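You operate a simulated robot arm through the tools that you are given. There is no shell and no other tool. Be economical: measure what you need, move in short steps, check, and stop when the job is done.

You are at the controls of a simulated two-armed robot. One attempt, no reset.

JOB
Fetch the bottle that says "cleaner" from the bench top by the press tester and stand it on the glass plate. Then open the wipes drawer, take the keypad with the yellow band and put it inside and shut the drawer again. Then put the yellow brush on the liquid table top. Then stack the box marked "module" from the bench top by the plunger tester on top of the box marked "caps". Then take the one-bar red key block and leave it on the glass plate. Keep to this order. Set down upright: bottle.

It is judged by the outcome, as a careful person would: the job done as asked, and still so three seconds after it is handed in. It fails if anything else is knocked over, pushed out of place, dropped, spilled or broken. A push-on lid holds only when it is set on centred and level and pressed home; a screw cap is set on level and turned clockwise until tight.

ROBOT AND FRAMES
Two 7-joint arms with three-finger grippers on one trunk, on a base that drives. Base frame: it is fixed to the floor where the robot stands at the start and does not move with it; the origin is under the middle of the robot, x ahead of it, y to its left, z up; the surface under the hand at the start is at about z = 0.75. Lengths are in m, angles in rad, forces in N, time in s.
The left shoulder is at the start at [0.086, 0.126, 1.11], the right one opposite. With the tool pointing down near the work surface each hand reaches from about 0.36 to 0.86 m from the robot's upright axis, wherever it stands, measured 20 degrees to its own side. Places, roughly: bottle with the blue spout, bottle with the green  [0.5, 0, 0.75]; glass plate [0.6, 1.5, 0.8]; green box, orange box, purple box [0.5, -0.5, 0.75]; keypad with the yellow band [0.5, 2, 0.75]; liquid table top [0.6, 5, 0.8]; one-bar red key block (6x8x3 cm) [1, 2.6, 0.8]; wipes drawer [1.1, 4.8, 0.5]; wipes drawer inside [1.1, 4.9, 0.4]; yellow brush (9x4x5 cm) [0.6, 2.6, 0.8]. Payload 2.94 kg a hand.
Tool frame (each hand has its own): the origin (TCP) lies between the finger pads and is the grasp point; the fingertips stand 0.03 m ahead of it; z points along the fingers, y is the line along which they close. Largest opening 0.128 m; the body of the gripper starts 0.093 m behind the TCP.
Orientation is that of the tool frame in the base frame, as a unit quaternion [x, y, z, w]. With the fingers straight down and closing along the base's y, the tool's x points along the base's -x, its y along +y and its z along -z.

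CONTROLS
- The arms move only by the tool arm_command. It takes "left_deltas", "right_deltas" or both (then of equal length, played together; a hand with none holds still); each is a list that holds one entry, the list of rows, each a list of 6 numbers: the shift along the base's x, y, z in cm, then the turn, a rotation vector about the base's x, y, z in rad. In form: [[[dx, dy, dz, wx, wy, wz], ...]]. A call has 1 to 20 rows; each row shifts and turns the commanded pose from where the row before left it. "left_gripper" and "right_gripper" are, for a hand that has rows, the finger opening in cm, from 0 to 12.8, set as the call begins (left out, the last holds). A row lasts 0.2 s, in which the tool goes at most 0.05 m and 0.15 rad; a call with a longer step from one row to the next is refused whole, and so is a gripper value outside its range. Where a pose cannot be reached the arm comes as near as it can. A force on the tool above 40 N (or 10 N above the force at the start of the call, whichever is more), or a blocked arm, ends the call early, and 0.2 s more pass. The fingers move at their own pace and stop on an object; they squeeze with about 41 N. The grip force told is the motor's: it shows also when the fingers shut on nothing. Time passes only in rows, and 0.2 s behind the last, so rows that do not move let the fingers close. It gives the time, the measured TCP pose, the force on the tool (base axes), the opening and the grip force at its end, in the units of the frame above (readings bear some noise), with the torque about the TCP (base axes, N m) and any sound that the robot's microphone picked up.
- Cameras (640 x 400 px; columns grow to the right, rows downward): "scene" is now at [0.2033, -0.0451, 1.2654]; the picture's right is [-0.52, -0.86, 0.00], its down [-0.54, 0.33, -0.77] and it looks along [0.66, -0.40, -0.63] (base axes); focal length 214 px, centre (320, 200). "left" rides on the left gripper at [0.069, 0.015, -0.12] in its tool frame; the picture's right is [-0.21, 0.98, 0.00], its down [-0.82, -0.18, -0.54] and it looks along [-0.53, -0.12, 0.84] (tool axes); focal length 251 px, centre (320, 200). "right" rides on the right gripper at [0.069, -0.015, -0.12] in its tool frame; the picture's right is [0.21, 0.98, 0.00], its down [-0.82, 0.18, -0.54] and it looks along [-0.53, 0.12, 0.84] (tool axes); focal length 251 px, centre (320, 200). There is no depth. A picture from a camera that has moved, and an enlarged one, comes with that camera's place and axes in the base frame and with its lens.
- snapshot(camera): a new picture of that camera. No time passes.
- lift_body(by): slides the trunk up (or, below 0, down) by that many m; the arms and the scene camera ride with it, the base frame stays. It gives what a move gives, with no picture.
- roll_base(legs): drives the robot by 1 to 6 legs, each [ahead, left, turn to the left] in m, m and rad, along the robot's own axes; the way and the turn of a leg run together, so that a leg with both is an arc; at most 1.5 m and 3.142 rad a leg. The arms and the cameras ride along, it lands a little off, and it stops where it bumps. It gives what a move gives.
- head_to(pan, tilt): turns the head with the scene camera to pan (to the left, within 1.396 rad either way) and tilt (down, from -0.506 to 1.204), counted from straight ahead of the robot. It gives what a move gives.
- zoom(camera, box): a new picture of the part [left, top, right, bottom] of that camera's present view, enlarged. No time passes.
- close_job(): hands the job in; it is judged then, once.

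Go step by step. Nothing tells you exact positions but the pictures and the camera data: compare them with the known pose of the tool, close in by small moves and look again before you grip or let go. The budget is 186 turns and 154 pictures, counting those below and the enlarged ones. Unless the task says otherwise, let go and move clear before handing in, and close with one line.

The tools are called after ">>>" as a command line: name --argument value ..., lists and objects as JSON in quotes. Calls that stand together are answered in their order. arm_command: Moves the arms, as the interface text tells. Its arguments: {"type":"object","properties":{"left_deltas":{"type":"array","items":{"type":"array","items":{"type":"array","items":{"type":"number"}}}},"left_gripper":{"type":"number"},"right_deltas":{"type":"array","items":{"type":"array","items":{"type":"array","items":{"type":"number"}}}},"right_gripper":{"type":"number"}},"required":[]} The other tools are called the same way: lift_body (by) slides the trunk up or down; roll_base (legs) drives the base; head_to (pan, tilt) turns the head that bears the scene camera; snapshot (camera) takes a picture; zoom (camera, box) takes an enlarged picture of a part of a camera's view; close_job () hands the job in.

At the start:

```text
clock: 0.0
left_eef_pos: [0.4877, -0.0219, 1.1114]
left_ee_rot: [-0.001, 1.0, 0.0, 0.0]
left_wrist_force: [0.5, -0.5, 0.3]
left_moment: [0.0, -0.02, -0.01]
left_grip_width: 0.1278
left_grasp_force: 0.1
right_eef_pos: [0.3924, -0.555, 1.157]
right_ee_rot: [0.001, 1.0, 0.0, 0.0]
right_wrist_force: [0.1, 1.3, 0.1]
right_moment: [-0.01, 0.01, 0.0]
right_grip_width: 0.1277
right_grasp_force: 0.0
trunk travel left (down, up): [-0.325, 0.222]
robot x, y, heading: [-0.0002, 0.0041, -0.0]
head pan, tilt: [-0.541, 0.688]
```

scene: 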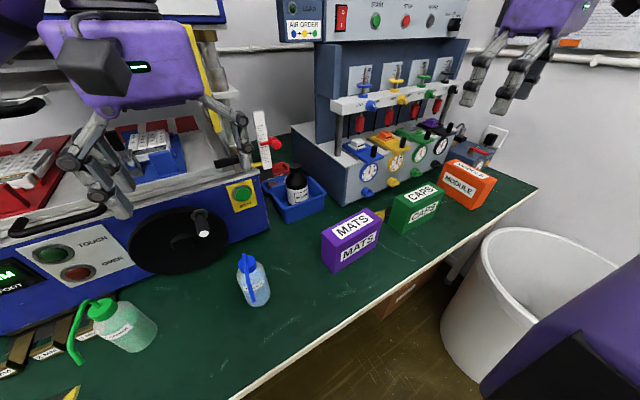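
right: 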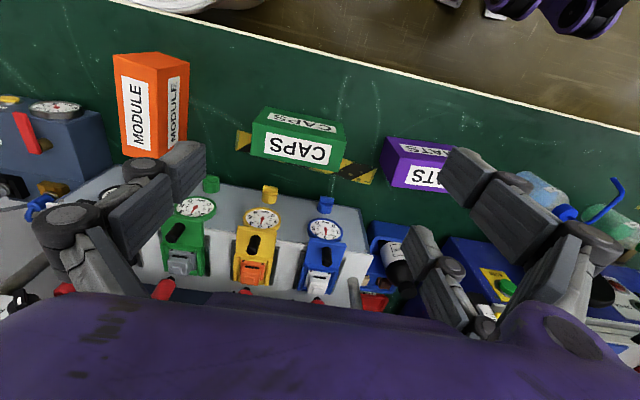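
left: 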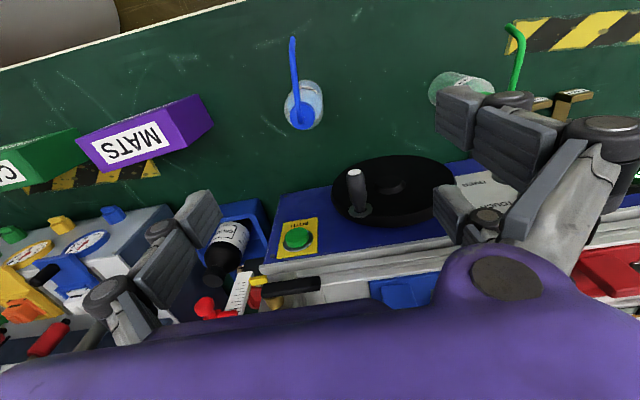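

I see two wash bottles (blue spout, green spout) on the bench and three boxes further right. I'll read the bottle labels first.

>>> zoom --camera "scene" --box '[60, 240, 300, 390]'

>>> head_to --pan 0.5 --tilt 0.7

>>> snapshot --camera "scene"

```text
2.67 times, centred on (180, 315) of scene
camera zoom: at [0.2033, -0.0451, 1.2654], right [-0.52, -0.86, 0.0], down [-0.54, 0.33, -0.77], along [0.66, -0.4, -0.63], focal length 572 px, centre (693, -107)
```

zoom: 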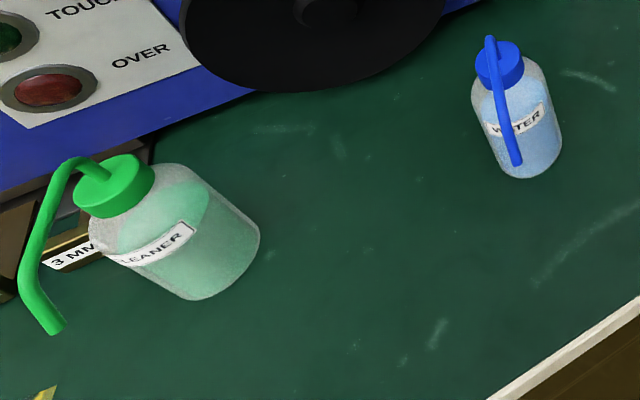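

```text
clock: 1.3
left_eef_pos: [0.4878, -0.0209, 1.1123]
left_ee_rot: [0.0, 1.0, 0.0, 0.0]
left_wrist_force: [-0.3, -0.1, 0.3]
left_moment: [-0.01, 0.0, 0.0]
left_grip_width: 0.128
left_grasp_force: 0.1
right_eef_pos: [0.3928, -0.5565, 1.1565]
right_ee_rot: [0.0, 1.0, -0.001, 0.001]
right_wrist_force: [-0.1, 0.6, -0.4]
right_moment: [0.0, -0.02, 0.02]
right_grip_width: 0.1282
right_grasp_force: 0.1
trunk travel left (down, up): [-0.325, 0.222]
robot x, y, heading: [-0.0046, -0.0019, 0.003]
head pan, tilt: [0.499, 0.7]
```

```text
149 pictures are left
camera scene: at [0.2047, 0.0395, 1.2644], right [0.48, -0.88, 0.0], down [-0.57, -0.31, -0.76], along [0.67, 0.37, -0.64], focal length 214 px, centre (320, 200)
```

scene: 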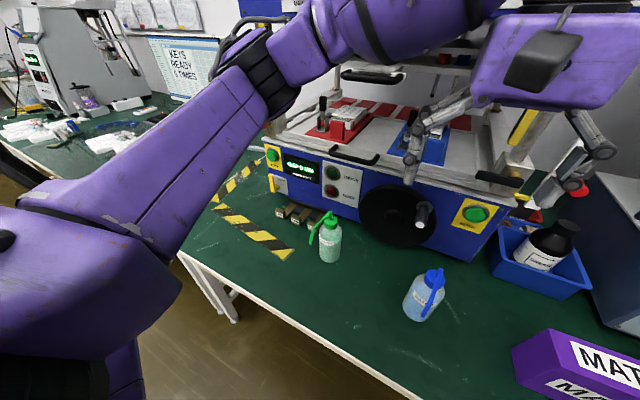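

The green-spout bottle is "cleaner", by the blue press tester. I'll look at it closely and then move the left hand above it.

>>> zoom --camera "scene" --box '[250, 180, 410, 280]'

>>> zoom --camera "left" --box '[400, 0, 640, 150]'

```text
4.00 times, centred on (330, 230) of scene
camera zoom: at [0.2047, 0.0395, 1.2644], right [0.48, -0.88, 0.0], down [-0.57, -0.31, -0.76], along [0.67, 0.37, -0.64], focal length 858 px, centre (280, 80)
```

zoom: 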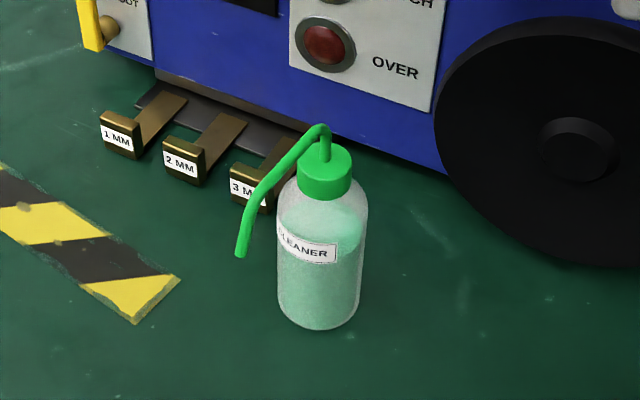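

```text
2.67 times, centred on (520, 75) of left
camera zoom: at [0.4181, -0.0063, 1.2316], right [0.21, 0.98, 0.0], down [0.82, -0.18, 0.54], along [0.53, -0.12, -0.84], focal length 670 px, centre (-213, 533)
```

zoom: 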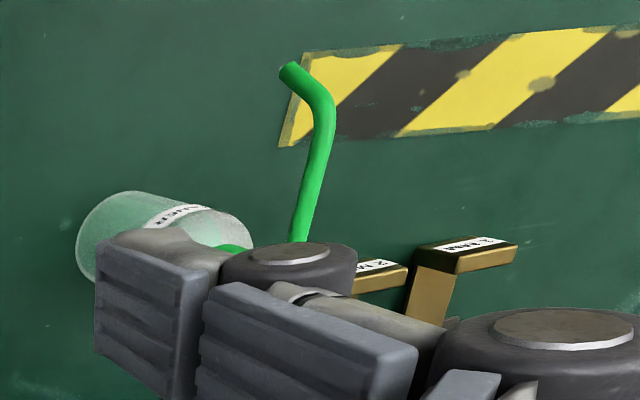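

The cleaner bottle stands at about (0.535, 0.191), top ~0.90. Moving the left hand above it.

>>> arm_command --left_deltas '[[[0.94, 4.24, -2, 0, 0, 0], [0.94, 4.24, -2, 0, 0, 0], [0.94, 4.24, -2, 0, 0, 0], [0.94, 4.24, -2, 0, 0, 0], [0.94, 4.24, -2, 0, 0, 0], [0, 0, 0, 0, 0, 0]]]' --left_gripper 11

>>> snapshot --camera "scene"

>>> snapshot --camera "left"

```text
clock: 2.7
left_eef_pos: [0.5352, 0.1911, 1.0101]
left_ee_rot: [-0.001, 1.0, 0.0, 0.0]
left_wrist_force: [0.1, 0.3, 0.3]
left_moment: [0.04, 0.0, 0.0]
left_grip_width: 0.11
left_grasp_force: 0.1
right_eef_pos: [0.393, -0.5575, 1.1565]
right_ee_rot: [0.0, 1.0, -0.001, 0.0]
right_wrist_force: [0.5, -0.5, 0.1]
right_moment: [0.01, -0.01, 0.03]
right_grip_width: 0.128
right_grasp_force: 0.0
trunk travel left (down, up): [-0.325, 0.222]
robot x, y, heading: [-0.0059, 0.0014, -0.0]
head pan, tilt: [0.499, 0.7]
```

```text
146 pictures are left
camera scene: at [0.2047, 0.0387, 1.2644], right [0.48, -0.88, 0.0], down [-0.57, -0.31, -0.77], along [0.67, 0.37, -0.64], focal length 214 px, centre (320, 200)
```

scene: 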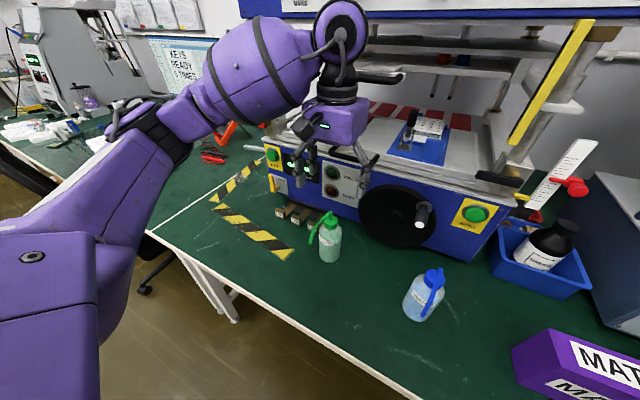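

```text
145 pictures are left
camera left: at [0.4661, 0.2057, 1.1307], right [0.21, 0.98, 0.0], down [0.82, -0.18, 0.54], along [0.53, -0.12, -0.84], focal length 251 px, centre (320, 200)
```

left: 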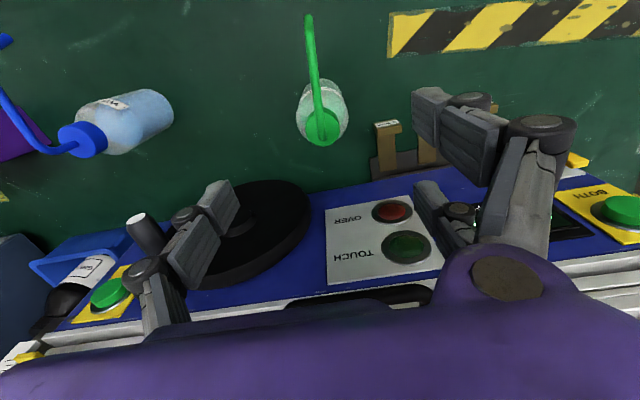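

Alignment checks out at (0.536, 0.192). Descending around the bottle body and gripping.

>>> arm_command --left_deltas '[[[0.1, 0, -4, 0, 0, 0], [0, 0, -4, 0, 0, 0], [0, 0, -4, 0, 0, 0], [0, 0, -2, 0, 0, 0], [0, 0, 0, 0, 0, 0]]]' --left_gripper 11

>>> zoom --camera "scene" --box '[250, 150, 410, 280]'

>>> snapshot --camera "left"

```text
clock: 3.9
left_eef_pos: [0.5371, 0.1907, 0.8718]
left_ee_rot: [-0.001, 1.0, 0.0, 0.0]
left_wrist_force: [0.5, -0.4, 0.0]
left_moment: [0.01, 0.01, 0.0]
left_grip_width: 0.1101
left_grasp_force: 0.2
right_eef_pos: [0.3936, -0.5564, 1.1565]
right_ee_rot: [0.0, 1.0, 0.0, 0.0]
right_wrist_force: [0.7, 0.8, 0.2]
right_moment: [-0.03, 0.05, 0.0]
right_grip_width: 0.1279
right_grasp_force: 0.0
trunk travel left (down, up): [-0.325, 0.222]
robot x, y, heading: [-0.0008, -0.0049, 0.004]
head pan, tilt: [0.499, 0.7]
```

```text
3.08 times, centred on (330, 215) of scene
camera zoom: at [0.2071, 0.0362, 1.266], right [0.44, -0.9, 0.0], down [-0.57, -0.27, -0.78], along [0.7, 0.34, -0.63], focal length 660 px, centre (289, 154)
```

zoom: 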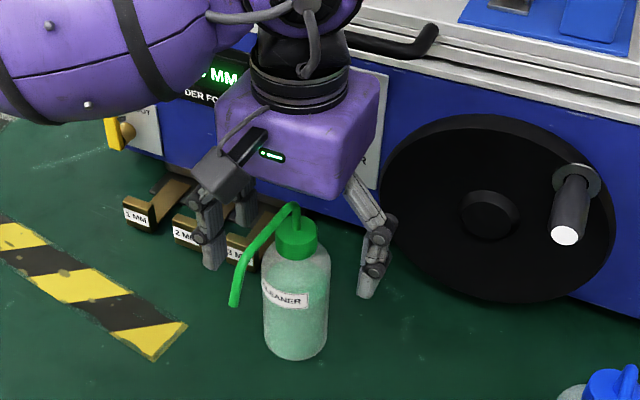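

```text
143 pictures are left
camera left: at [0.468, 0.2053, 0.9915], right [0.21, 0.98, 0.0], down [0.82, -0.18, 0.54], along [0.53, -0.12, -0.84], focal length 251 px, centre (320, 200)
```

left: 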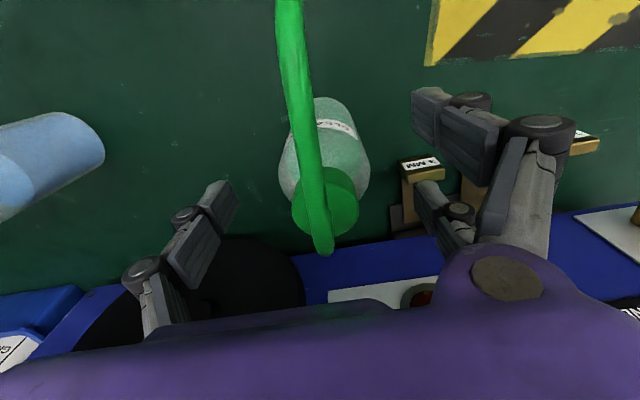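

The bottle is centred between the fingers, spout peak ~0.92. Lowering 3 cm and closing.

>>> arm_command --left_deltas '[[[-0.2, 0.1, -1.5, 0, 0, 0], [0, 0, -1.4, 0, 0, 0], [0, 0, 0, 0, 0, 0]]]' --left_gripper 11

>>> arm_command --left_deltas '[[[0, 0, 0, 0, 0, 0], [0, 0, 0, 0, 0, 0], [0, 0, 0, 0, 0, 0]]]' --left_gripper 3

>>> snapshot --camera "left"

```text
clock: 4.7
left_eef_pos: [0.5341, 0.1904, 0.8432]
left_ee_rot: [0.0, 1.0, -0.001, 0.0]
left_wrist_force: [-0.7, 0.3, 0.1]
left_moment: [0.02, -0.01, 0.0]
left_grip_width: 0.1101
left_grasp_force: 0.1
right_eef_pos: [0.3927, -0.5552, 1.1562]
right_ee_rot: [0.0, 1.0, 0.0, 0.0]
right_wrist_force: [-0.9, 0.2, -0.7]
right_moment: [0.0, -0.02, 0.0]
right_grip_width: 0.1281
right_grasp_force: 0.1
trunk travel left (down, up): [-0.325, 0.222]
robot x, y, heading: [0.0007, 0.0016, -0.0]
head pan, tilt: [0.499, 0.7]
```

```text
clock: 5.5
left_eef_pos: [0.5338, 0.1904, 0.8443]
left_ee_rot: [0.001, 1.0, -0.001, 0.0]
left_wrist_force: [-0.9, -1.2, -1.3]
left_moment: [-0.04, 0.05, 0.03]
left_grip_width: 0.0539
left_grasp_force: 26.2
right_eef_pos: [0.3918, -0.5578, 1.1569]
right_ee_rot: [-0.001, 1.0, 0.0, 0.0]
right_wrist_force: [0.2, 0.2, 0.5]
right_moment: [0.02, -0.02, 0.01]
right_grip_width: 0.1279
right_grasp_force: 0.0
trunk travel left (down, up): [-0.325, 0.222]
robot x, y, heading: [-0.0012, -0.0011, -0.002]
head pan, tilt: [0.499, 0.7]
```

```text
142 pictures are left
camera left: at [0.4647, 0.2059, 0.9628], right [0.21, 0.98, 0.0], down [0.82, -0.18, 0.54], along [0.53, -0.12, -0.84], focal length 251 px, centre (320, 200)
```

left: 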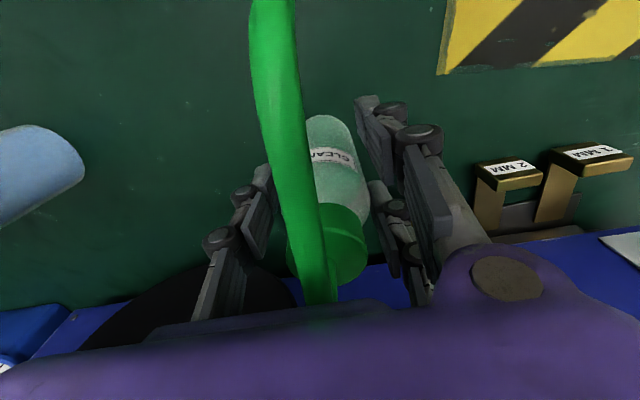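

Gripped (5.4 cm). Lifting it, and turning the head to survey the way left.

>>> arm_command --left_deltas '[[[0, 0, 2, 0, 0, 0], [0, 0, 4, 0, 0, 0], [0, 0, 4, 0, 0, 0], [0, 0, 4, 0, 0, 0], [-2, 0, 4, 0, 0, 0], [-4, 0, 2, 0, 0, 0], [-4, 0, 0, 0, 0, 0], [0, 0, 0, 0, 0, 0]]]' --left_gripper 3

>>> head_to --pan 1.2 --tilt 0.45

>>> snapshot --camera "scene"

>>> snapshot --camera "left"

```text
clock: 7.3
left_eef_pos: [0.4345, 0.1917, 1.0428]
left_ee_rot: [0.0, 1.0, 0.001, -0.001]
left_wrist_force: [0.3, 0.7, -1.1]
left_moment: [0.0, 0.04, 0.02]
left_grip_width: 0.0535
left_grasp_force: 26.0
right_eef_pos: [0.3931, -0.5566, 1.1567]
right_ee_rot: [0.0, 1.0, -0.001, 0.001]
right_wrist_force: [0.1, 0.4, -0.3]
right_moment: [-0.04, -0.02, -0.01]
right_grip_width: 0.1281
right_grasp_force: 0.0
trunk travel left (down, up): [-0.325, 0.222]
robot x, y, heading: [-0.0007, 0.0026, -0.003]
head pan, tilt: [0.499, 0.7]
```

```text
clock: 8.4
left_eef_pos: [0.434, 0.1903, 1.0425]
left_ee_rot: [0.0, 1.0, -0.001, 0.0]
left_wrist_force: [-0.4, -0.5, -2.9]
left_moment: [0.0, 0.01, -0.04]
left_grip_width: 0.0537
left_grasp_force: 26.0
right_eef_pos: [0.3937, -0.5562, 1.1559]
right_ee_rot: [-0.001, 1.0, 0.0, 0.001]
right_wrist_force: [1.1, -0.1, 0.1]
right_moment: [0.0, -0.01, 0.0]
right_grip_width: 0.1279
right_grasp_force: 0.1
trunk travel left (down, up): [-0.325, 0.222]
robot x, y, heading: [-0.0003, 0.0022, 0.004]
head pan, tilt: [1.201, 0.45]
```

```text
141 pictures are left
camera scene: at [0.1636, 0.0846, 1.2865], right [0.93, -0.36, 0.0], down [-0.16, -0.41, -0.9], along [0.33, 0.84, -0.44], focal length 214 px, centre (320, 200)
```

scene: 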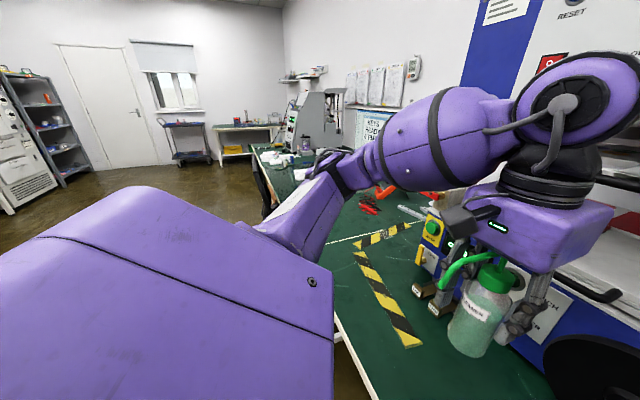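

```text
140 pictures are left
camera left: at [0.3656, 0.2057, 1.1616], right [0.21, 0.98, 0.0], down [0.82, -0.18, 0.54], along [0.53, -0.12, -0.84], focal length 251 px, centre (320, 200)
```

left: 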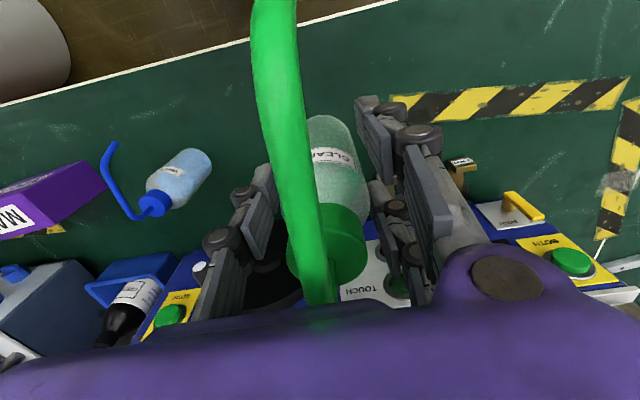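

The bottle is held upright. The aisle left looks clear for a bit; driving 0.9 m left, then looking again.

>>> roll_base --legs '[[0, 0.9, 0]]'

>>> head_to --pan 0.6 --tilt 0.5

>>> snapshot --camera "scene"

>>> snapshot --camera "right"

```text
clock: 16.6
left_eef_pos: [0.4335, 1.093, 1.042]
left_ee_rot: [-0.002, 1.0, -0.001, 0.001]
left_wrist_force: [-0.2, 1.3, -2.0]
left_moment: [-0.02, 0.03, 0.01]
left_grip_width: 0.0534
left_grasp_force: 26.0
right_eef_pos: [0.3928, 0.346, 1.1573]
right_ee_rot: [-0.001, 1.0, -0.001, 0.0]
right_wrist_force: [-0.5, -0.1, -0.3]
right_moment: [0.01, -0.01, -0.01]
right_grip_width: 0.1281
right_grasp_force: 0.1
trunk travel left (down, up): [-0.325, 0.222]
robot x, y, heading: [-0.0027, 0.8997, 0.003]
head pan, tilt: [1.201, 0.45]
```

```text
clock: 17.6
left_eef_pos: [0.4331, 1.0921, 1.0406]
left_ee_rot: [-0.002, 1.0, 0.0, 0.0]
left_wrist_force: [-0.2, 0.0, -1.7]
left_moment: [0.0, 0.01, 0.0]
left_grip_width: 0.0535
left_grasp_force: 25.7
right_eef_pos: [0.393, 0.346, 1.1568]
right_ee_rot: [-0.002, 1.0, 0.0, 0.0]
right_wrist_force: [-0.2, 0.2, 0.9]
right_moment: [-0.03, 0.01, -0.01]
right_grip_width: 0.1279
right_grasp_force: 0.0
trunk travel left (down, up): [-0.325, 0.222]
robot x, y, heading: [0.0015, 0.9014, 0.002]
head pan, tilt: [0.6, 0.499]
```

```text
139 pictures are left
camera scene: at [0.204, 0.9521, 1.2821], right [0.57, -0.82, 0.0], down [-0.39, -0.27, -0.88], along [0.72, 0.5, -0.48], focal length 214 px, centre (320, 200)
```

scene: 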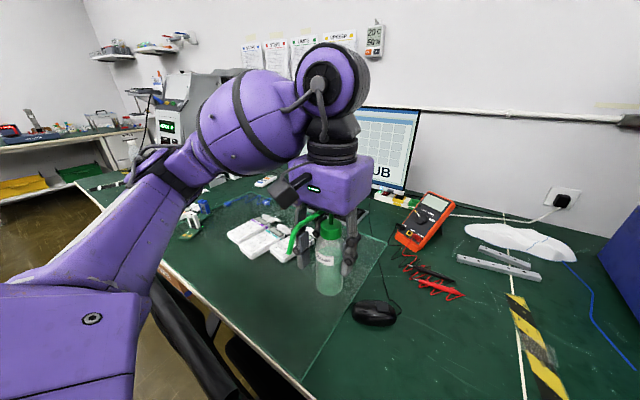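

```text
138 pictures are left
camera right: at [0.3242, 0.3304, 1.2775], right [-0.22, 0.98, 0.0], down [0.82, 0.18, 0.54], along [0.53, 0.12, -0.84], focal length 251 px, centre (320, 200)
```

right: 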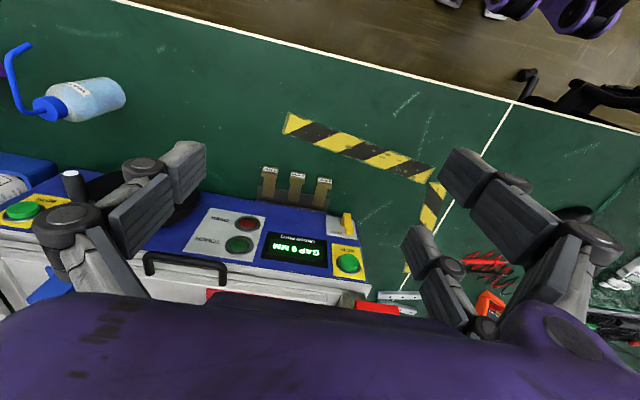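

The glass plate's right edge is at y≈1.10 and it spans x≈0.35–0.88; there is free plate around (0.52, 1.22). Moving the bottle above it and checking.

>>> arm_command --left_deltas '[[[2.2, 4, 0, 0, 0, 0], [2.2, 4, 0, 0, 0, 0], [2.2, 4, -1, 0, 0, 0], [2, 2, -2, 0, 0, 0], [0, 0, 0, 0, 0, 0]]]' --left_gripper 3

>>> snapshot --camera "left"

>>> snapshot --camera "scene"

```text
clock: 18.8
left_eef_pos: [0.5197, 1.2313, 1.0103]
left_ee_rot: [-0.002, 1.0, 0.001, 0.0]
left_wrist_force: [0.1, 0.6, -2.4]
left_moment: [0.0, -0.02, 0.03]
left_grip_width: 0.0533
left_grasp_force: 26.1
right_eef_pos: [0.3938, 0.3446, 1.1573]
right_ee_rot: [-0.002, 1.0, 0.0, 0.0]
right_wrist_force: [-0.5, 0.2, -0.7]
right_moment: [-0.02, -0.02, -0.02]
right_grip_width: 0.128
right_grasp_force: 0.0
trunk travel left (down, up): [-0.325, 0.222]
robot x, y, heading: [0.0001, 0.898, 0.005]
head pan, tilt: [0.6, 0.499]
```

```text
137 pictures are left
camera left: at [0.4508, 1.2459, 1.1303], right [0.21, 0.98, 0.0], down [0.82, -0.18, 0.54], along [0.53, -0.11, -0.84], focal length 251 px, centre (320, 200)
```

left: 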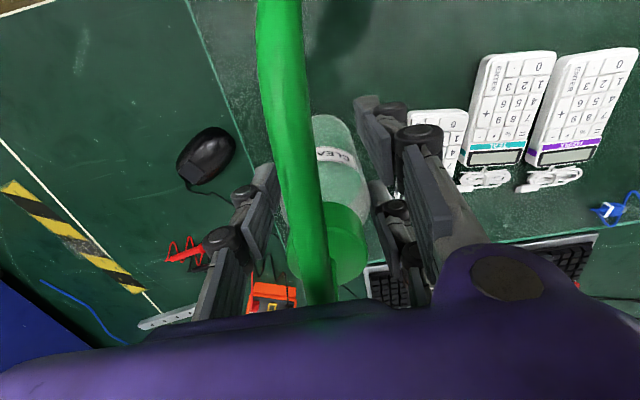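

```text
136 pictures are left
camera scene: at [0.2037, 0.9518, 1.2822], right [0.57, -0.82, 0.0], down [-0.39, -0.27, -0.88], along [0.72, 0.5, -0.48], focal length 214 px, centre (320, 200)
```

scene: 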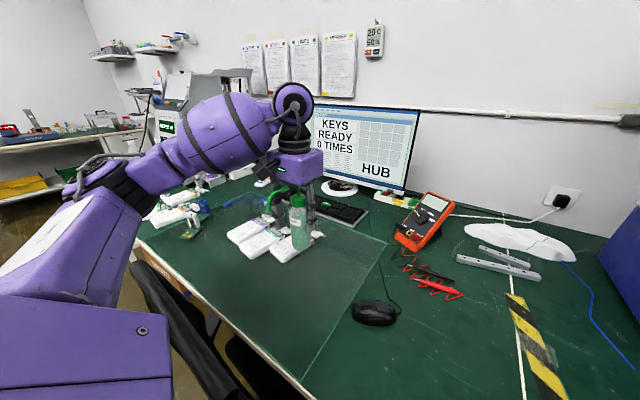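

The plate is clear at (0.51, 1.20), keypads start at y≈1.35. Lowering there.

>>> arm_command --left_deltas '[[[-0.5, -2, -4, 0, 0, 0], [-0.5, -1, -4, 0, 0, 0], [0, 0, -4, 0, 0, 0], [0, 0, -2, 0, 0, 0], [0, 0, -0.5, 0, 0, 0], [0, 0, 0, 0, 0, 0]]]' --left_gripper 3

>>> zoom --camera "scene" --box '[210, 180, 390, 300]'

>>> snapshot --camera "left"

```text
clock: 20.2
left_eef_pos: [0.5099, 1.2017, 0.8659]
left_ee_rot: [-0.001, 1.0, 0.0, 0.0]
left_wrist_force: [-0.2, -0.7, -3.1]
left_moment: [0.01, 0.02, 0.03]
left_grip_width: 0.0535
left_grasp_force: 25.6
right_eef_pos: [0.3944, 0.3447, 1.1572]
right_ee_rot: [-0.002, 1.0, 0.0, 0.0]
right_wrist_force: [0.0, -0.4, 0.3]
right_moment: [0.0, 0.0, 0.0]
right_grip_width: 0.128
right_grasp_force: 0.0
trunk travel left (down, up): [-0.325, 0.222]
robot x, y, heading: [-0.0038, 0.9046, 0.003]
head pan, tilt: [0.6, 0.499]
```

```text
3.33 times, centred on (300, 240) of scene
camera zoom: at [0.2041, 0.952, 1.2821], right [0.57, -0.82, 0.0], down [-0.39, -0.27, -0.88], along [0.72, 0.5, -0.48], focal length 715 px, centre (387, 67)
```

zoom: 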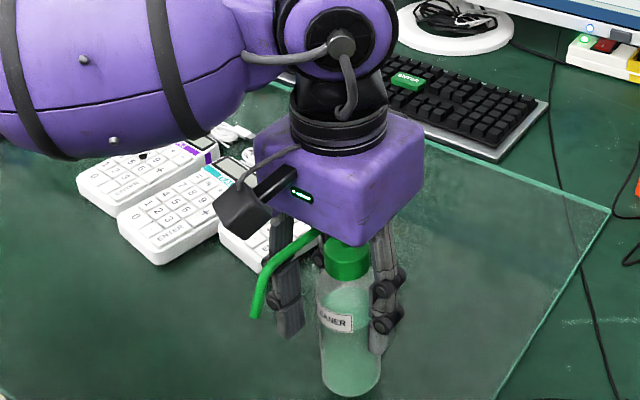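

```text
134 pictures are left
camera left: at [0.4404, 1.2167, 0.9856], right [0.21, 0.98, 0.0], down [0.82, -0.18, 0.54], along [0.53, -0.11, -0.84], focal length 251 px, centre (320, 200)
```

left: 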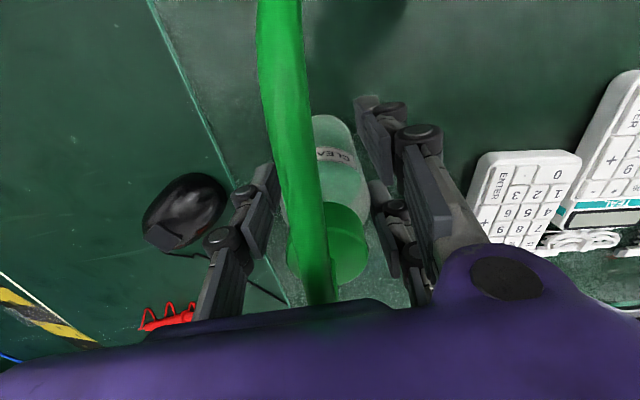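

Nearly down; creeping down until contact.

>>> arm_command --left_deltas '[[[0, 0, -0.5, 0, 0, 0], [0, 0, -0.4, 0, 0, 0], [0, 0, 0, 0, 0, 0]]]' --left_gripper 3

>>> arm_command --left_deltas '[[[0, 0, -0.3, 0, 0, 0], [0, 0, -0.2, 0, 0, 0], [0, 0, 0, 0, 0, 0]]]' --left_gripper 3

```text
clock: 21.0
left_eef_pos: [0.5104, 1.2035, 0.8577]
left_ee_rot: [-0.002, 1.0, 0.0, 0.0]
left_wrist_force: [-0.5, 0.4, -1.1]
left_moment: [0.03, 0.02, 0.01]
left_grip_width: 0.0535
left_grasp_force: 25.7
right_eef_pos: [0.3941, 0.3457, 1.1569]
right_ee_rot: [-0.002, 1.0, 0.0, 0.0]
right_wrist_force: [-0.6, -0.8, 0.2]
right_moment: [-0.01, 0.01, 0.0]
right_grip_width: 0.128
right_grasp_force: 0.1
trunk travel left (down, up): [-0.325, 0.222]
robot x, y, heading: [-0.001, 0.9007, -0.001]
head pan, tilt: [0.6, 0.499]
```

```text
clock: 21.8
left_eef_pos: [0.5086, 1.203, 0.8523]
left_ee_rot: [-0.001, 1.0, 0.0, 0.0]
left_wrist_force: [-0.4, -0.1, -2.3]
left_moment: [0.0, 0.01, 0.01]
left_grip_width: 0.0534
left_grasp_force: 26.0
right_eef_pos: [0.3932, 0.3446, 1.1566]
right_ee_rot: [-0.001, 1.0, 0.0, 0.0]
right_wrist_force: [-0.9, -0.1, 1.2]
right_moment: [-0.01, -0.02, -0.02]
right_grip_width: 0.1282
right_grasp_force: 0.1
trunk travel left (down, up): [-0.325, 0.222]
robot x, y, heading: [-0.0021, 0.9031, 0.004]
head pan, tilt: [0.6, 0.499]
```

>>> arm_command --left_deltas '[[[0, 0, -0.2, 0, 0, 0], [0, 0, -0.2, 0, 0, 0], [0, 0, 0, 0, 0, 0]]]' --left_gripper 3

>>> arm_command --left_deltas '[[[0, 0, -0.2, 0, 0, 0], [0, 0, 0, 0, 0, 0]]]' --left_gripper 3

```text
clock: 22.6
left_eef_pos: [0.5099, 1.2023, 0.8502]
left_ee_rot: [-0.001, 1.0, 0.0, 0.003]
left_wrist_force: [0.0, 3.4, 18.7]
left_moment: [0.18, 0.03, 0.1]
left_grip_width: 0.0535
left_grasp_force: 26.2
right_eef_pos: [0.3914, 0.3441, 1.1572]
right_ee_rot: [-0.002, 1.0, -0.001, 0.001]
right_wrist_force: [0.7, 0.9, -0.5]
right_moment: [-0.01, 0.05, 0.03]
right_grip_width: 0.1281
right_grasp_force: 0.1
trunk travel left (down, up): [-0.325, 0.222]
robot x, y, heading: [-0.0016, 0.9016, -0.002]
head pan, tilt: [0.6, 0.499]
```

```text
clock: 23.2
left_eef_pos: [0.51, 1.2013, 0.8484]
left_ee_rot: [-0.002, 1.0, 0.0, 0.002]
left_wrist_force: [7.6, 1.5, 23.2]
left_moment: [0.15, -0.59, 0.02]
left_grip_width: 0.0534
left_grasp_force: 26.3
right_eef_pos: [0.3924, 0.3454, 1.1567]
right_ee_rot: [-0.001, 1.0, 0.001, 0.0]
right_wrist_force: [0.4, -0.7, 0.7]
right_moment: [-0.03, 0.02, 0.04]
right_grip_width: 0.128
right_grasp_force: 0.0
trunk travel left (down, up): [-0.325, 0.222]
robot x, y, heading: [-0.0004, 0.8987, 0.004]
head pan, tilt: [0.6, 0.499]
```

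Contact on the plate. Easing off, releasing and rising straight up.

>>> arm_command --left_deltas '[[[0, 0, 0.2, 0, 0, 0], [0, 0, 0, 0, 0, 0]]]' --left_gripper 3

>>> arm_command --left_deltas '[[[0, 0, 0, 0, 0, 0], [0, 0, 0, 0, 0, 0], [0, 0, 0, 0, 0, 0], [0, 0, 2, 0, 0, 0], [0, 0, 4, 0, 0, 0], [0, 0, 4, 0, 0, 0], [0, 0, 4, 0, 0, 0], [0, 0, 4, 0, 0, 0]]]' --left_gripper 11

>>> snapshot --camera "left"

>>> snapshot --camera "scene"

```text
clock: 23.8
left_eef_pos: [0.5102, 1.202, 0.8476]
left_ee_rot: [-0.001, 1.0, -0.001, -0.001]
left_wrist_force: [2.3, -0.8, 6.3]
left_moment: [-0.13, -0.51, -0.04]
left_grip_width: 0.0529
left_grasp_force: 25.8
right_eef_pos: [0.3921, 0.3454, 1.1566]
right_ee_rot: [-0.001, 1.0, 0.0, 0.0]
right_wrist_force: [0.5, -0.6, -0.2]
right_moment: [0.05, -0.01, 0.02]
right_grip_width: 0.1281
right_grasp_force: 0.2
trunk travel left (down, up): [-0.325, 0.222]
robot x, y, heading: [-0.0035, 0.9036, 0.002]
head pan, tilt: [0.6, 0.499]
```

```text
clock: 25.6
left_eef_pos: [0.5083, 1.2036, 1.0309]
left_ee_rot: [-0.001, 1.0, 0.001, -0.001]
left_wrist_force: [-0.2, 0.7, 0.0]
left_moment: [-0.01, 0.01, 0.03]
left_grip_width: 0.1099
left_grasp_force: 0.0
right_eef_pos: [0.3922, 0.3449, 1.1574]
right_ee_rot: [-0.003, 1.0, -0.001, 0.001]
right_wrist_force: [-0.7, -0.5, 0.3]
right_moment: [-0.01, -0.02, 0.0]
right_grip_width: 0.1283
right_grasp_force: 0.0
trunk travel left (down, up): [-0.325, 0.222]
robot x, y, heading: [0.0015, 0.8985, 0.008]
head pan, tilt: [0.6, 0.499]
```

```text
133 pictures are left
camera left: at [0.4395, 1.2179, 1.1506], right [0.21, 0.98, 0.0], down [0.82, -0.18, 0.54], along [0.53, -0.12, -0.84], focal length 251 px, centre (320, 200)
```

left: 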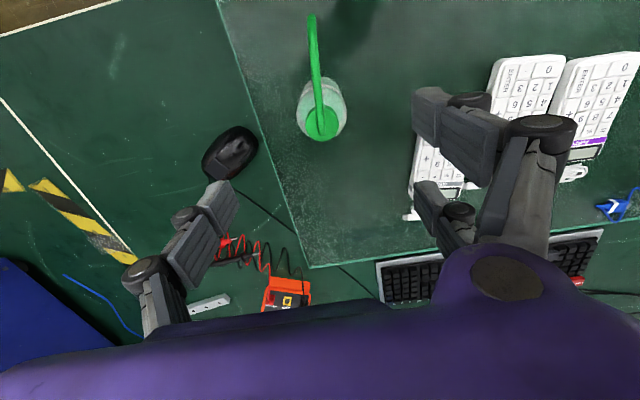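

```text
132 pictures are left
camera scene: at [0.2039, 0.9516, 1.2821], right [0.57, -0.82, 0.0], down [-0.39, -0.27, -0.88], along [0.72, 0.5, -0.48], focal length 214 px, centre (320, 200)
```

scene: 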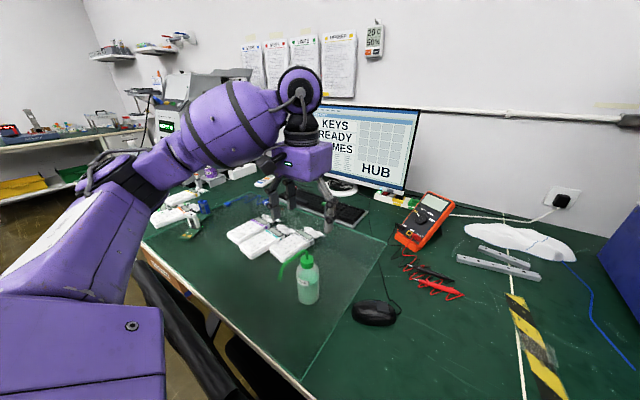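

Bottle stands upright on the plate. A chair sits at the bench ahead-left, so I'll tuck the left hand, look left and find a clear route toward the drawer.

>>> arm_command --left_deltas '[[[0, 0, 4, 0, 0, 0], [-3, -3, 2, 0, 0, 0], [-3, -3, 2, 0, 0, 0], [-3, -3, 0, 0, 0, 0], [-2, -3, 0, 0, 0, 0]]]'

>>> head_to --pan 1.35 --tilt 0.5

>>> snapshot --camera "scene"

>>> head_to --pan -1.35 --tilt 0.6

>>> snapshot --camera "scene"

```text
clock: 26.8
left_eef_pos: [0.3995, 1.0821, 1.108]
left_ee_rot: [-0.002, 1.0, 0.0, 0.0]
left_wrist_force: [-0.5, -0.2, -0.2]
left_moment: [-0.02, -0.04, 0.02]
left_grip_width: 0.1098
left_grasp_force: 0.1
right_eef_pos: [0.3946, 0.3447, 1.1557]
right_ee_rot: [-0.002, 1.0, 0.0, 0.0]
right_wrist_force: [-0.4, -0.4, -0.2]
right_moment: [0.02, 0.01, 0.0]
right_grip_width: 0.1283
right_grasp_force: 0.0
trunk travel left (down, up): [-0.325, 0.222]
robot x, y, heading: [0.0, 0.9045, -0.001]
head pan, tilt: [0.6, 0.499]
```

```text
clock: 27.9
left_eef_pos: [0.399, 1.0839, 1.1064]
left_ee_rot: [-0.002, 1.0, 0.0, 0.0]
left_wrist_force: [0.5, 0.3, -0.2]
left_moment: [0.03, -0.02, 0.0]
left_grip_width: 0.1098
left_grasp_force: 0.0
right_eef_pos: [0.3931, 0.346, 1.1567]
right_ee_rot: [-0.002, 1.0, 0.0, -0.001]
right_wrist_force: [-0.5, -0.1, -0.4]
right_moment: [0.0, -0.02, 0.01]
right_grip_width: 0.128
right_grasp_force: 0.1
trunk travel left (down, up): [-0.325, 0.222]
robot x, y, heading: [0.0006, 0.8968, 0.006]
head pan, tilt: [1.349, 0.499]
```

```text
131 pictures are left
camera scene: at [0.1489, 0.9892, 1.2821], right [0.98, -0.22, 0.0], down [-0.1, -0.47, -0.88], along [0.19, 0.86, -0.48], focal length 214 px, centre (320, 200)
```

scene: 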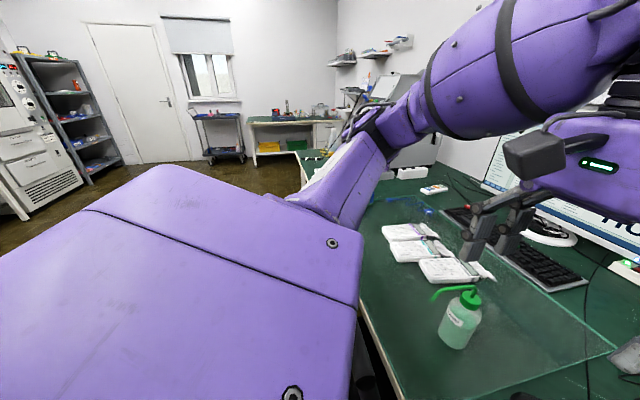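

```text
clock: 30.3
left_eef_pos: [0.3991, 1.0827, 1.1068]
left_ee_rot: [-0.002, 1.0, 0.0, 0.0]
left_wrist_force: [0.2, -0.1, 0.7]
left_moment: [-0.01, 0.03, 0.02]
left_grip_width: 0.1101
left_grasp_force: 0.2
right_eef_pos: [0.3932, 0.3461, 1.1571]
right_ee_rot: [-0.002, 1.0, -0.001, 0.0]
right_wrist_force: [0.2, 0.6, 0.5]
right_moment: [0.01, -0.04, 0.03]
right_grip_width: 0.128
right_grasp_force: 0.0
trunk travel left (down, up): [-0.325, 0.222]
robot x, y, heading: [-0.0016, 0.9019, -0.0]
head pan, tilt: [-1.349, 0.6]
```

```text
130 pictures are left
camera scene: at [0.1487, 0.8142, 1.273], right [-0.97, -0.22, 0.0], down [-0.13, 0.55, -0.83], along [0.18, -0.8, -0.56], focal length 214 px, centre (320, 200)
```

scene: 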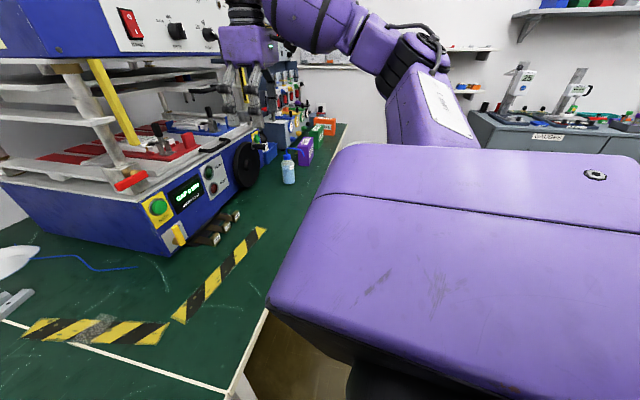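

I'll back off 0.4 m from the bench, turn to face the far end (+y) and look.

>>> roll_base --legs '[[-0.4, 0, 0], [0, 0, 1.571]]'

>>> head_to --pan 0 --tilt 0.45

>>> snapshot --camera "scene"

>>> zoom --camera "scene" --box '[280, 60, 600, 260]'

```text
clock: 36.7
left_eef_pos: [-0.5898, 1.299, 1.1064]
left_ee_rot: [0.711, -0.703, -0.001, 0.0]
left_wrist_force: [-0.2, 0.2, -0.2]
left_moment: [0.0, 0.01, 0.02]
left_grip_width: 0.11
left_grasp_force: 0.0
right_eef_pos: [0.1468, 1.2971, 1.1561]
right_ee_rot: [0.711, -0.703, 0.0, 0.0]
right_wrist_force: [-0.3, 0.4, -0.5]
right_moment: [0.01, 0.0, -0.03]
right_grip_width: 0.1278
right_grasp_force: 0.0
trunk travel left (down, up): [-0.325, 0.222]
robot x, y, heading: [-0.4037, 0.9009, 1.581]
head pan, tilt: [-1.349, 0.6]
```

```text
clock: 38.2
left_eef_pos: [-0.5906, 1.2981, 1.1077]
left_ee_rot: [0.711, -0.703, 0.0, 0.0]
left_wrist_force: [0.0, -0.4, -0.5]
left_moment: [0.02, 0.04, -0.02]
left_grip_width: 0.1099
left_grasp_force: 0.0
right_eef_pos: [0.1467, 1.2977, 1.1565]
right_ee_rot: [0.711, -0.703, 0.0, 0.0]
right_wrist_force: [0.8, -0.2, 0.7]
right_moment: [-0.01, 0.01, -0.02]
right_grip_width: 0.1281
right_grasp_force: 0.0
trunk travel left (down, up): [-0.325, 0.222]
robot x, y, heading: [-0.4038, 0.8999, 1.578]
head pan, tilt: [0.0, 0.45]
```

```text
129 pictures are left
camera scene: at [-0.4074, 1.12, 1.2866], right [1.0, 0.01, 0.0], down [0.0, -0.44, -0.9], along [-0.01, 0.9, -0.44], focal length 214 px, centre (320, 200)
```

scene: 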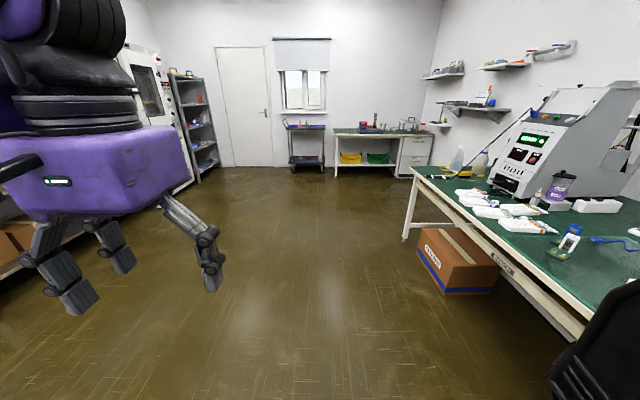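

```text
2.00 times, centred on (440, 160) of scene
camera zoom: at [-0.4074, 1.12, 1.2866], right [1.0, 0.01, 0.0], down [0.0, -0.44, -0.9], along [-0.01, 0.9, -0.44], focal length 429 px, centre (80, 280)
```

zoom: 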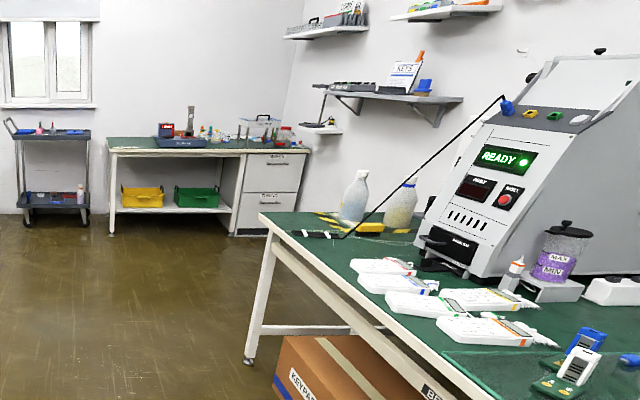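

The drawer cabinet is in the far right corner. Driving down the aisle to y≈3.5, past the bench end.

>>> roll_base --legs '[[1.4, 0, 0], [1.2, 0, 0]]'

>>> head_to --pan -0.7 --tilt 0.5

>>> snapshot --camera "scene"

```text
clock: 50.9
left_eef_pos: [-0.5515, 3.9153, 1.1066]
left_ee_rot: [-0.695, 0.719, 0.0, 0.0]
left_wrist_force: [-0.5, 0.2, -1.4]
left_moment: [0.01, -0.01, 0.0]
left_grip_width: 0.11
left_grasp_force: 0.1
right_eef_pos: [0.1833, 3.8821, 1.1575]
right_ee_rot: [-0.695, 0.719, 0.0, 0.0]
right_wrist_force: [0.4, 1.1, 0.4]
right_moment: [-0.01, 0.04, -0.01]
right_grip_width: 0.1279
right_grasp_force: 0.1
trunk travel left (down, up): [-0.325, 0.222]
robot x, y, heading: [-0.3834, 3.5058, 1.538]
head pan, tilt: [0.0, 0.45]
```

```text
clock: 51.9
left_eef_pos: [-0.5532, 3.9142, 1.107]
left_ee_rot: [-0.695, 0.719, 0.0, 0.0]
left_wrist_force: [0.5, 0.4, 0.6]
left_moment: [-0.02, 0.02, -0.04]
left_grip_width: 0.1099
left_grasp_force: 0.0
right_eef_pos: [0.1838, 3.8813, 1.156]
right_ee_rot: [-0.695, 0.719, 0.0, 0.0]
right_wrist_force: [0.3, 1.2, 0.4]
right_moment: [0.0, 0.0, 0.02]
right_grip_width: 0.1277
right_grasp_force: 0.1
trunk travel left (down, up): [-0.325, 0.222]
robot x, y, heading: [-0.3871, 3.5109, 1.536]
head pan, tilt: [-0.7, 0.499]
```

```text
127 pictures are left
camera scene: at [-0.3195, 3.7043, 1.2821], right [0.74, -0.67, 0.0], down [-0.32, -0.36, -0.88], along [0.59, 0.65, -0.48], focal length 214 px, centre (320, 200)
```

scene: 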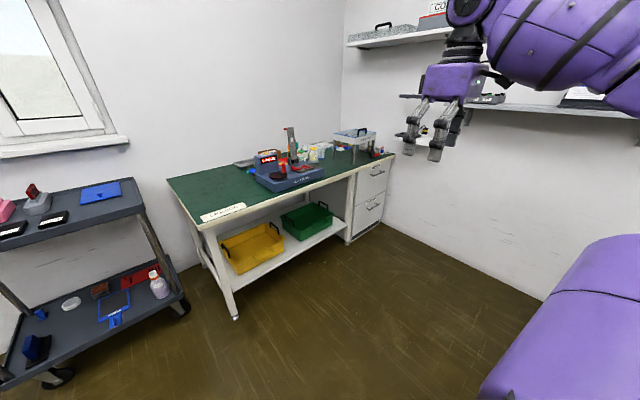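

The table ahead is the liquid table (front edge y≈4.5), with the drawers at its right end. Zooming on the drawers.

>>> zoom --camera "scene" --box '[190, 110, 430, 260]'

>>> roll_base --legs '[[0, -1.1, 0.033]]'

>>> head_to --pan -0.4 --tilt 0.7

>>> snapshot --camera "scene"

```text
2.67 times, centred on (310, 185) of scene
camera zoom: at [-0.3195, 3.7043, 1.2821], right [0.74, -0.67, 0.0], down [-0.32, -0.36, -0.88], along [0.59, 0.65, -0.48], focal length 572 px, centre (347, 240)
```

zoom: 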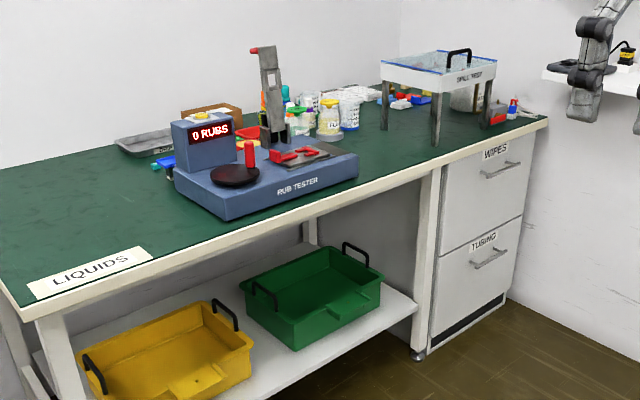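

```text
clock: 61.4
left_eef_pos: [0.5135, 3.8868, 1.1072]
left_ee_rot: [-0.705, 0.709, -0.001, 0.002]
left_wrist_force: [-0.1, -0.1, -0.6]
left_moment: [0.01, 0.01, -0.03]
left_grip_width: 0.1099
left_grasp_force: 0.1
right_eef_pos: [1.245, 3.8752, 1.158]
right_ee_rot: [0.71, -0.704, -0.002, 0.002]
right_wrist_force: [-4.7, 0.9, 2.4]
right_moment: [0.16, -0.36, -0.3]
right_grip_width: 0.1224
right_grasp_force: 0.0
trunk travel left (down, up): [-0.325, 0.222]
robot x, y, heading: [0.6972, 3.4856, 1.568]
head pan, tilt: [-0.7, 0.499]
stopped in leg 1: the force on the tool passed its limit at 49 N (the readings are from after the stop); the commanded pose is now the measured one
```

```text
clock: 62.2
left_eef_pos: [0.5132, 3.8864, 1.1067]
left_ee_rot: [-0.705, 0.709, -0.001, 0.002]
left_wrist_force: [0.7, 0.3, -0.1]
left_moment: [-0.02, 0.03, -0.01]
left_grip_width: 0.1098
left_grasp_force: 0.0
right_eef_pos: [1.2454, 3.8742, 1.1585]
right_ee_rot: [0.709, -0.705, -0.002, 0.002]
right_wrist_force: [-6.0, 0.3, 6.9]
right_moment: [-0.04, -0.15, -0.23]
right_grip_width: 0.1222
right_grasp_force: 0.1
trunk travel left (down, up): [-0.325, 0.222]
robot x, y, heading: [0.6928, 3.4886, 1.565]
head pan, tilt: [-0.4, 0.7]
```

```text
125 pictures are left
camera scene: at [0.7261, 3.6914, 1.2649], right [0.92, -0.39, 0.0], down [-0.25, -0.59, -0.77], along [0.3, 0.7, -0.64], focal length 214 px, centre (320, 200)
```

scene: 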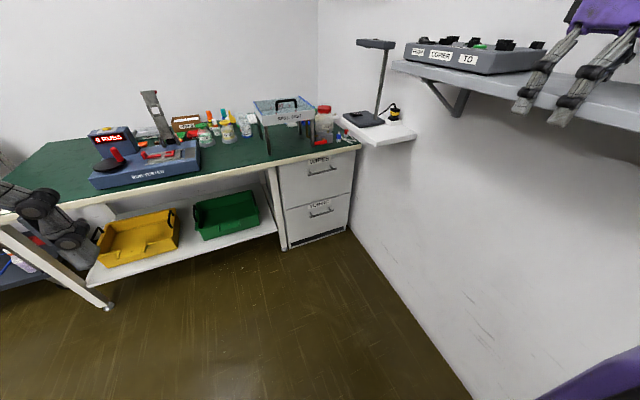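

The right fingertips touched a wall shelf. Backing off to the left immediately and checking nothing moved.

>>> zoom --camera "scene" --box '[380, 0, 640, 160]'

>>> zoom --camera "right" --box '[0, 0, 640, 400]'

>>> arm_command --right_deltas '[[[-1, 0, 0.5, 0, 0, 0], [-3, 0, 1, 0, 0, 0], [-4, 0, 0, 0, 0, 0], [-4, 0, 0, 0, 0, 0], [-4, 0, 0, 0, 0, 0]]]'

>>> snapshot --camera "scene"

```text
2.46 times, centred on (510, 80) of scene
camera zoom: at [0.7261, 3.6914, 1.2649], right [0.92, -0.39, 0.0], down [-0.25, -0.59, -0.77], along [0.3, 0.7, -0.64], focal length 528 px, centre (-148, 495)
```

zoom: 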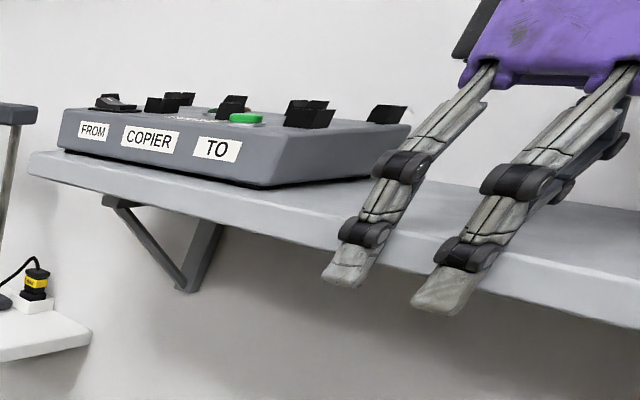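

```text
1.00 times, centred on (320, 200) of right (not enlarged: the box is as wide or as high as the picture)
camera zoom: at [1.2617, 3.8063, 1.2794], right [-0.98, -0.22, 0.01], down [-0.18, 0.82, 0.54], along [-0.12, 0.53, -0.84], focal length 251 px, centre (320, 200)
```

zoom: 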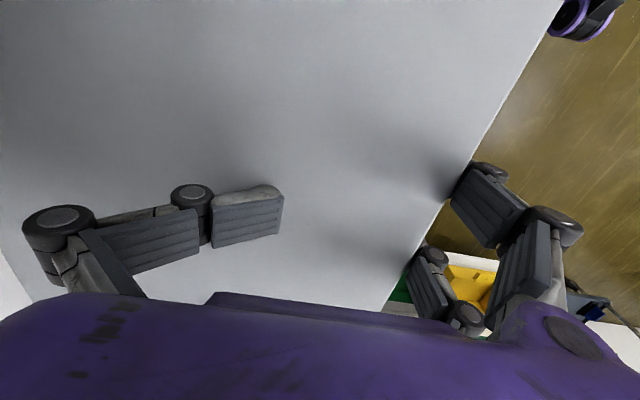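

```text
clock: 63.4
left_eef_pos: [0.5121, 3.8786, 1.1094]
left_ee_rot: [-0.705, 0.709, 0.001, 0.005]
left_wrist_force: [0.0, 0.4, 1.3]
left_moment: [-0.03, -0.01, 0.01]
left_grip_width: 0.1099
left_grasp_force: 0.1
right_eef_pos: [1.0834, 3.8633, 1.1677]
right_ee_rot: [-0.707, 0.707, 0.003, 0.001]
right_wrist_force: [-0.2, -0.5, -0.4]
right_moment: [0.0, -0.02, -0.01]
right_grip_width: 0.1289
right_grasp_force: 0.0
right hand out of reach, approached as far as the arm can: row 2
trunk travel left (down, up): [-0.325, 0.222]
robot x, y, heading: [0.6984, 3.4839, 1.563]
head pan, tilt: [-0.4, 0.7]
```

```text
122 pictures are left
camera scene: at [0.7243, 3.6821, 1.2666], right [0.92, -0.4, 0.0], down [-0.25, -0.59, -0.77], along [0.31, 0.71, -0.64], focal length 214 px, centre (320, 200)
```

scene: 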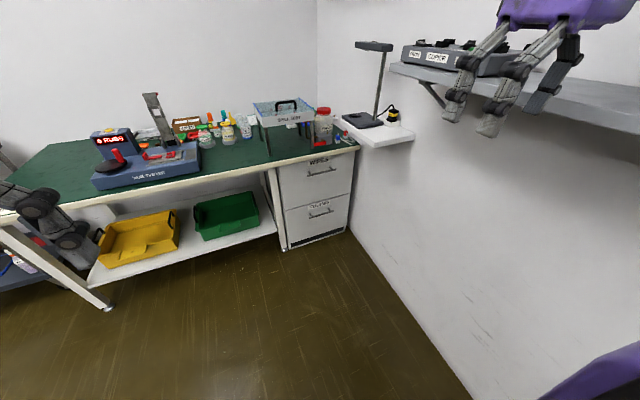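

Only the shelf edge was touched; everything is in place. The WIPES drawer is the top one (handle ≈ (1.08, 4.46, 0.735)). Zooming on the handle.

>>> zoom --camera "scene" --box '[260, 140, 372, 210]'

```text
5.71 times, centred on (316, 175) of scene
camera zoom: at [0.7243, 3.6821, 1.2666], right [0.92, -0.4, 0.0], down [-0.25, -0.59, -0.77], along [0.31, 0.71, -0.64], focal length 1226 px, centre (343, 343)
```

zoom: 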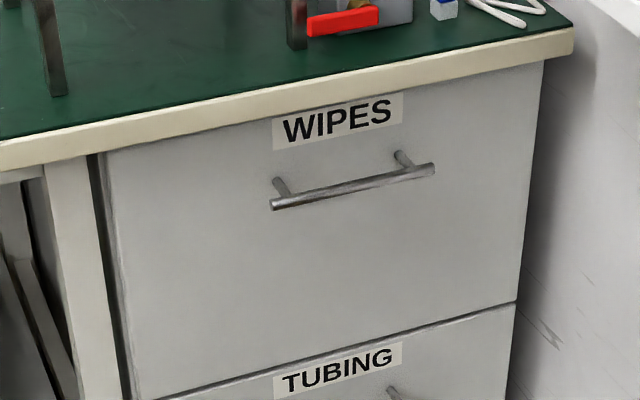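

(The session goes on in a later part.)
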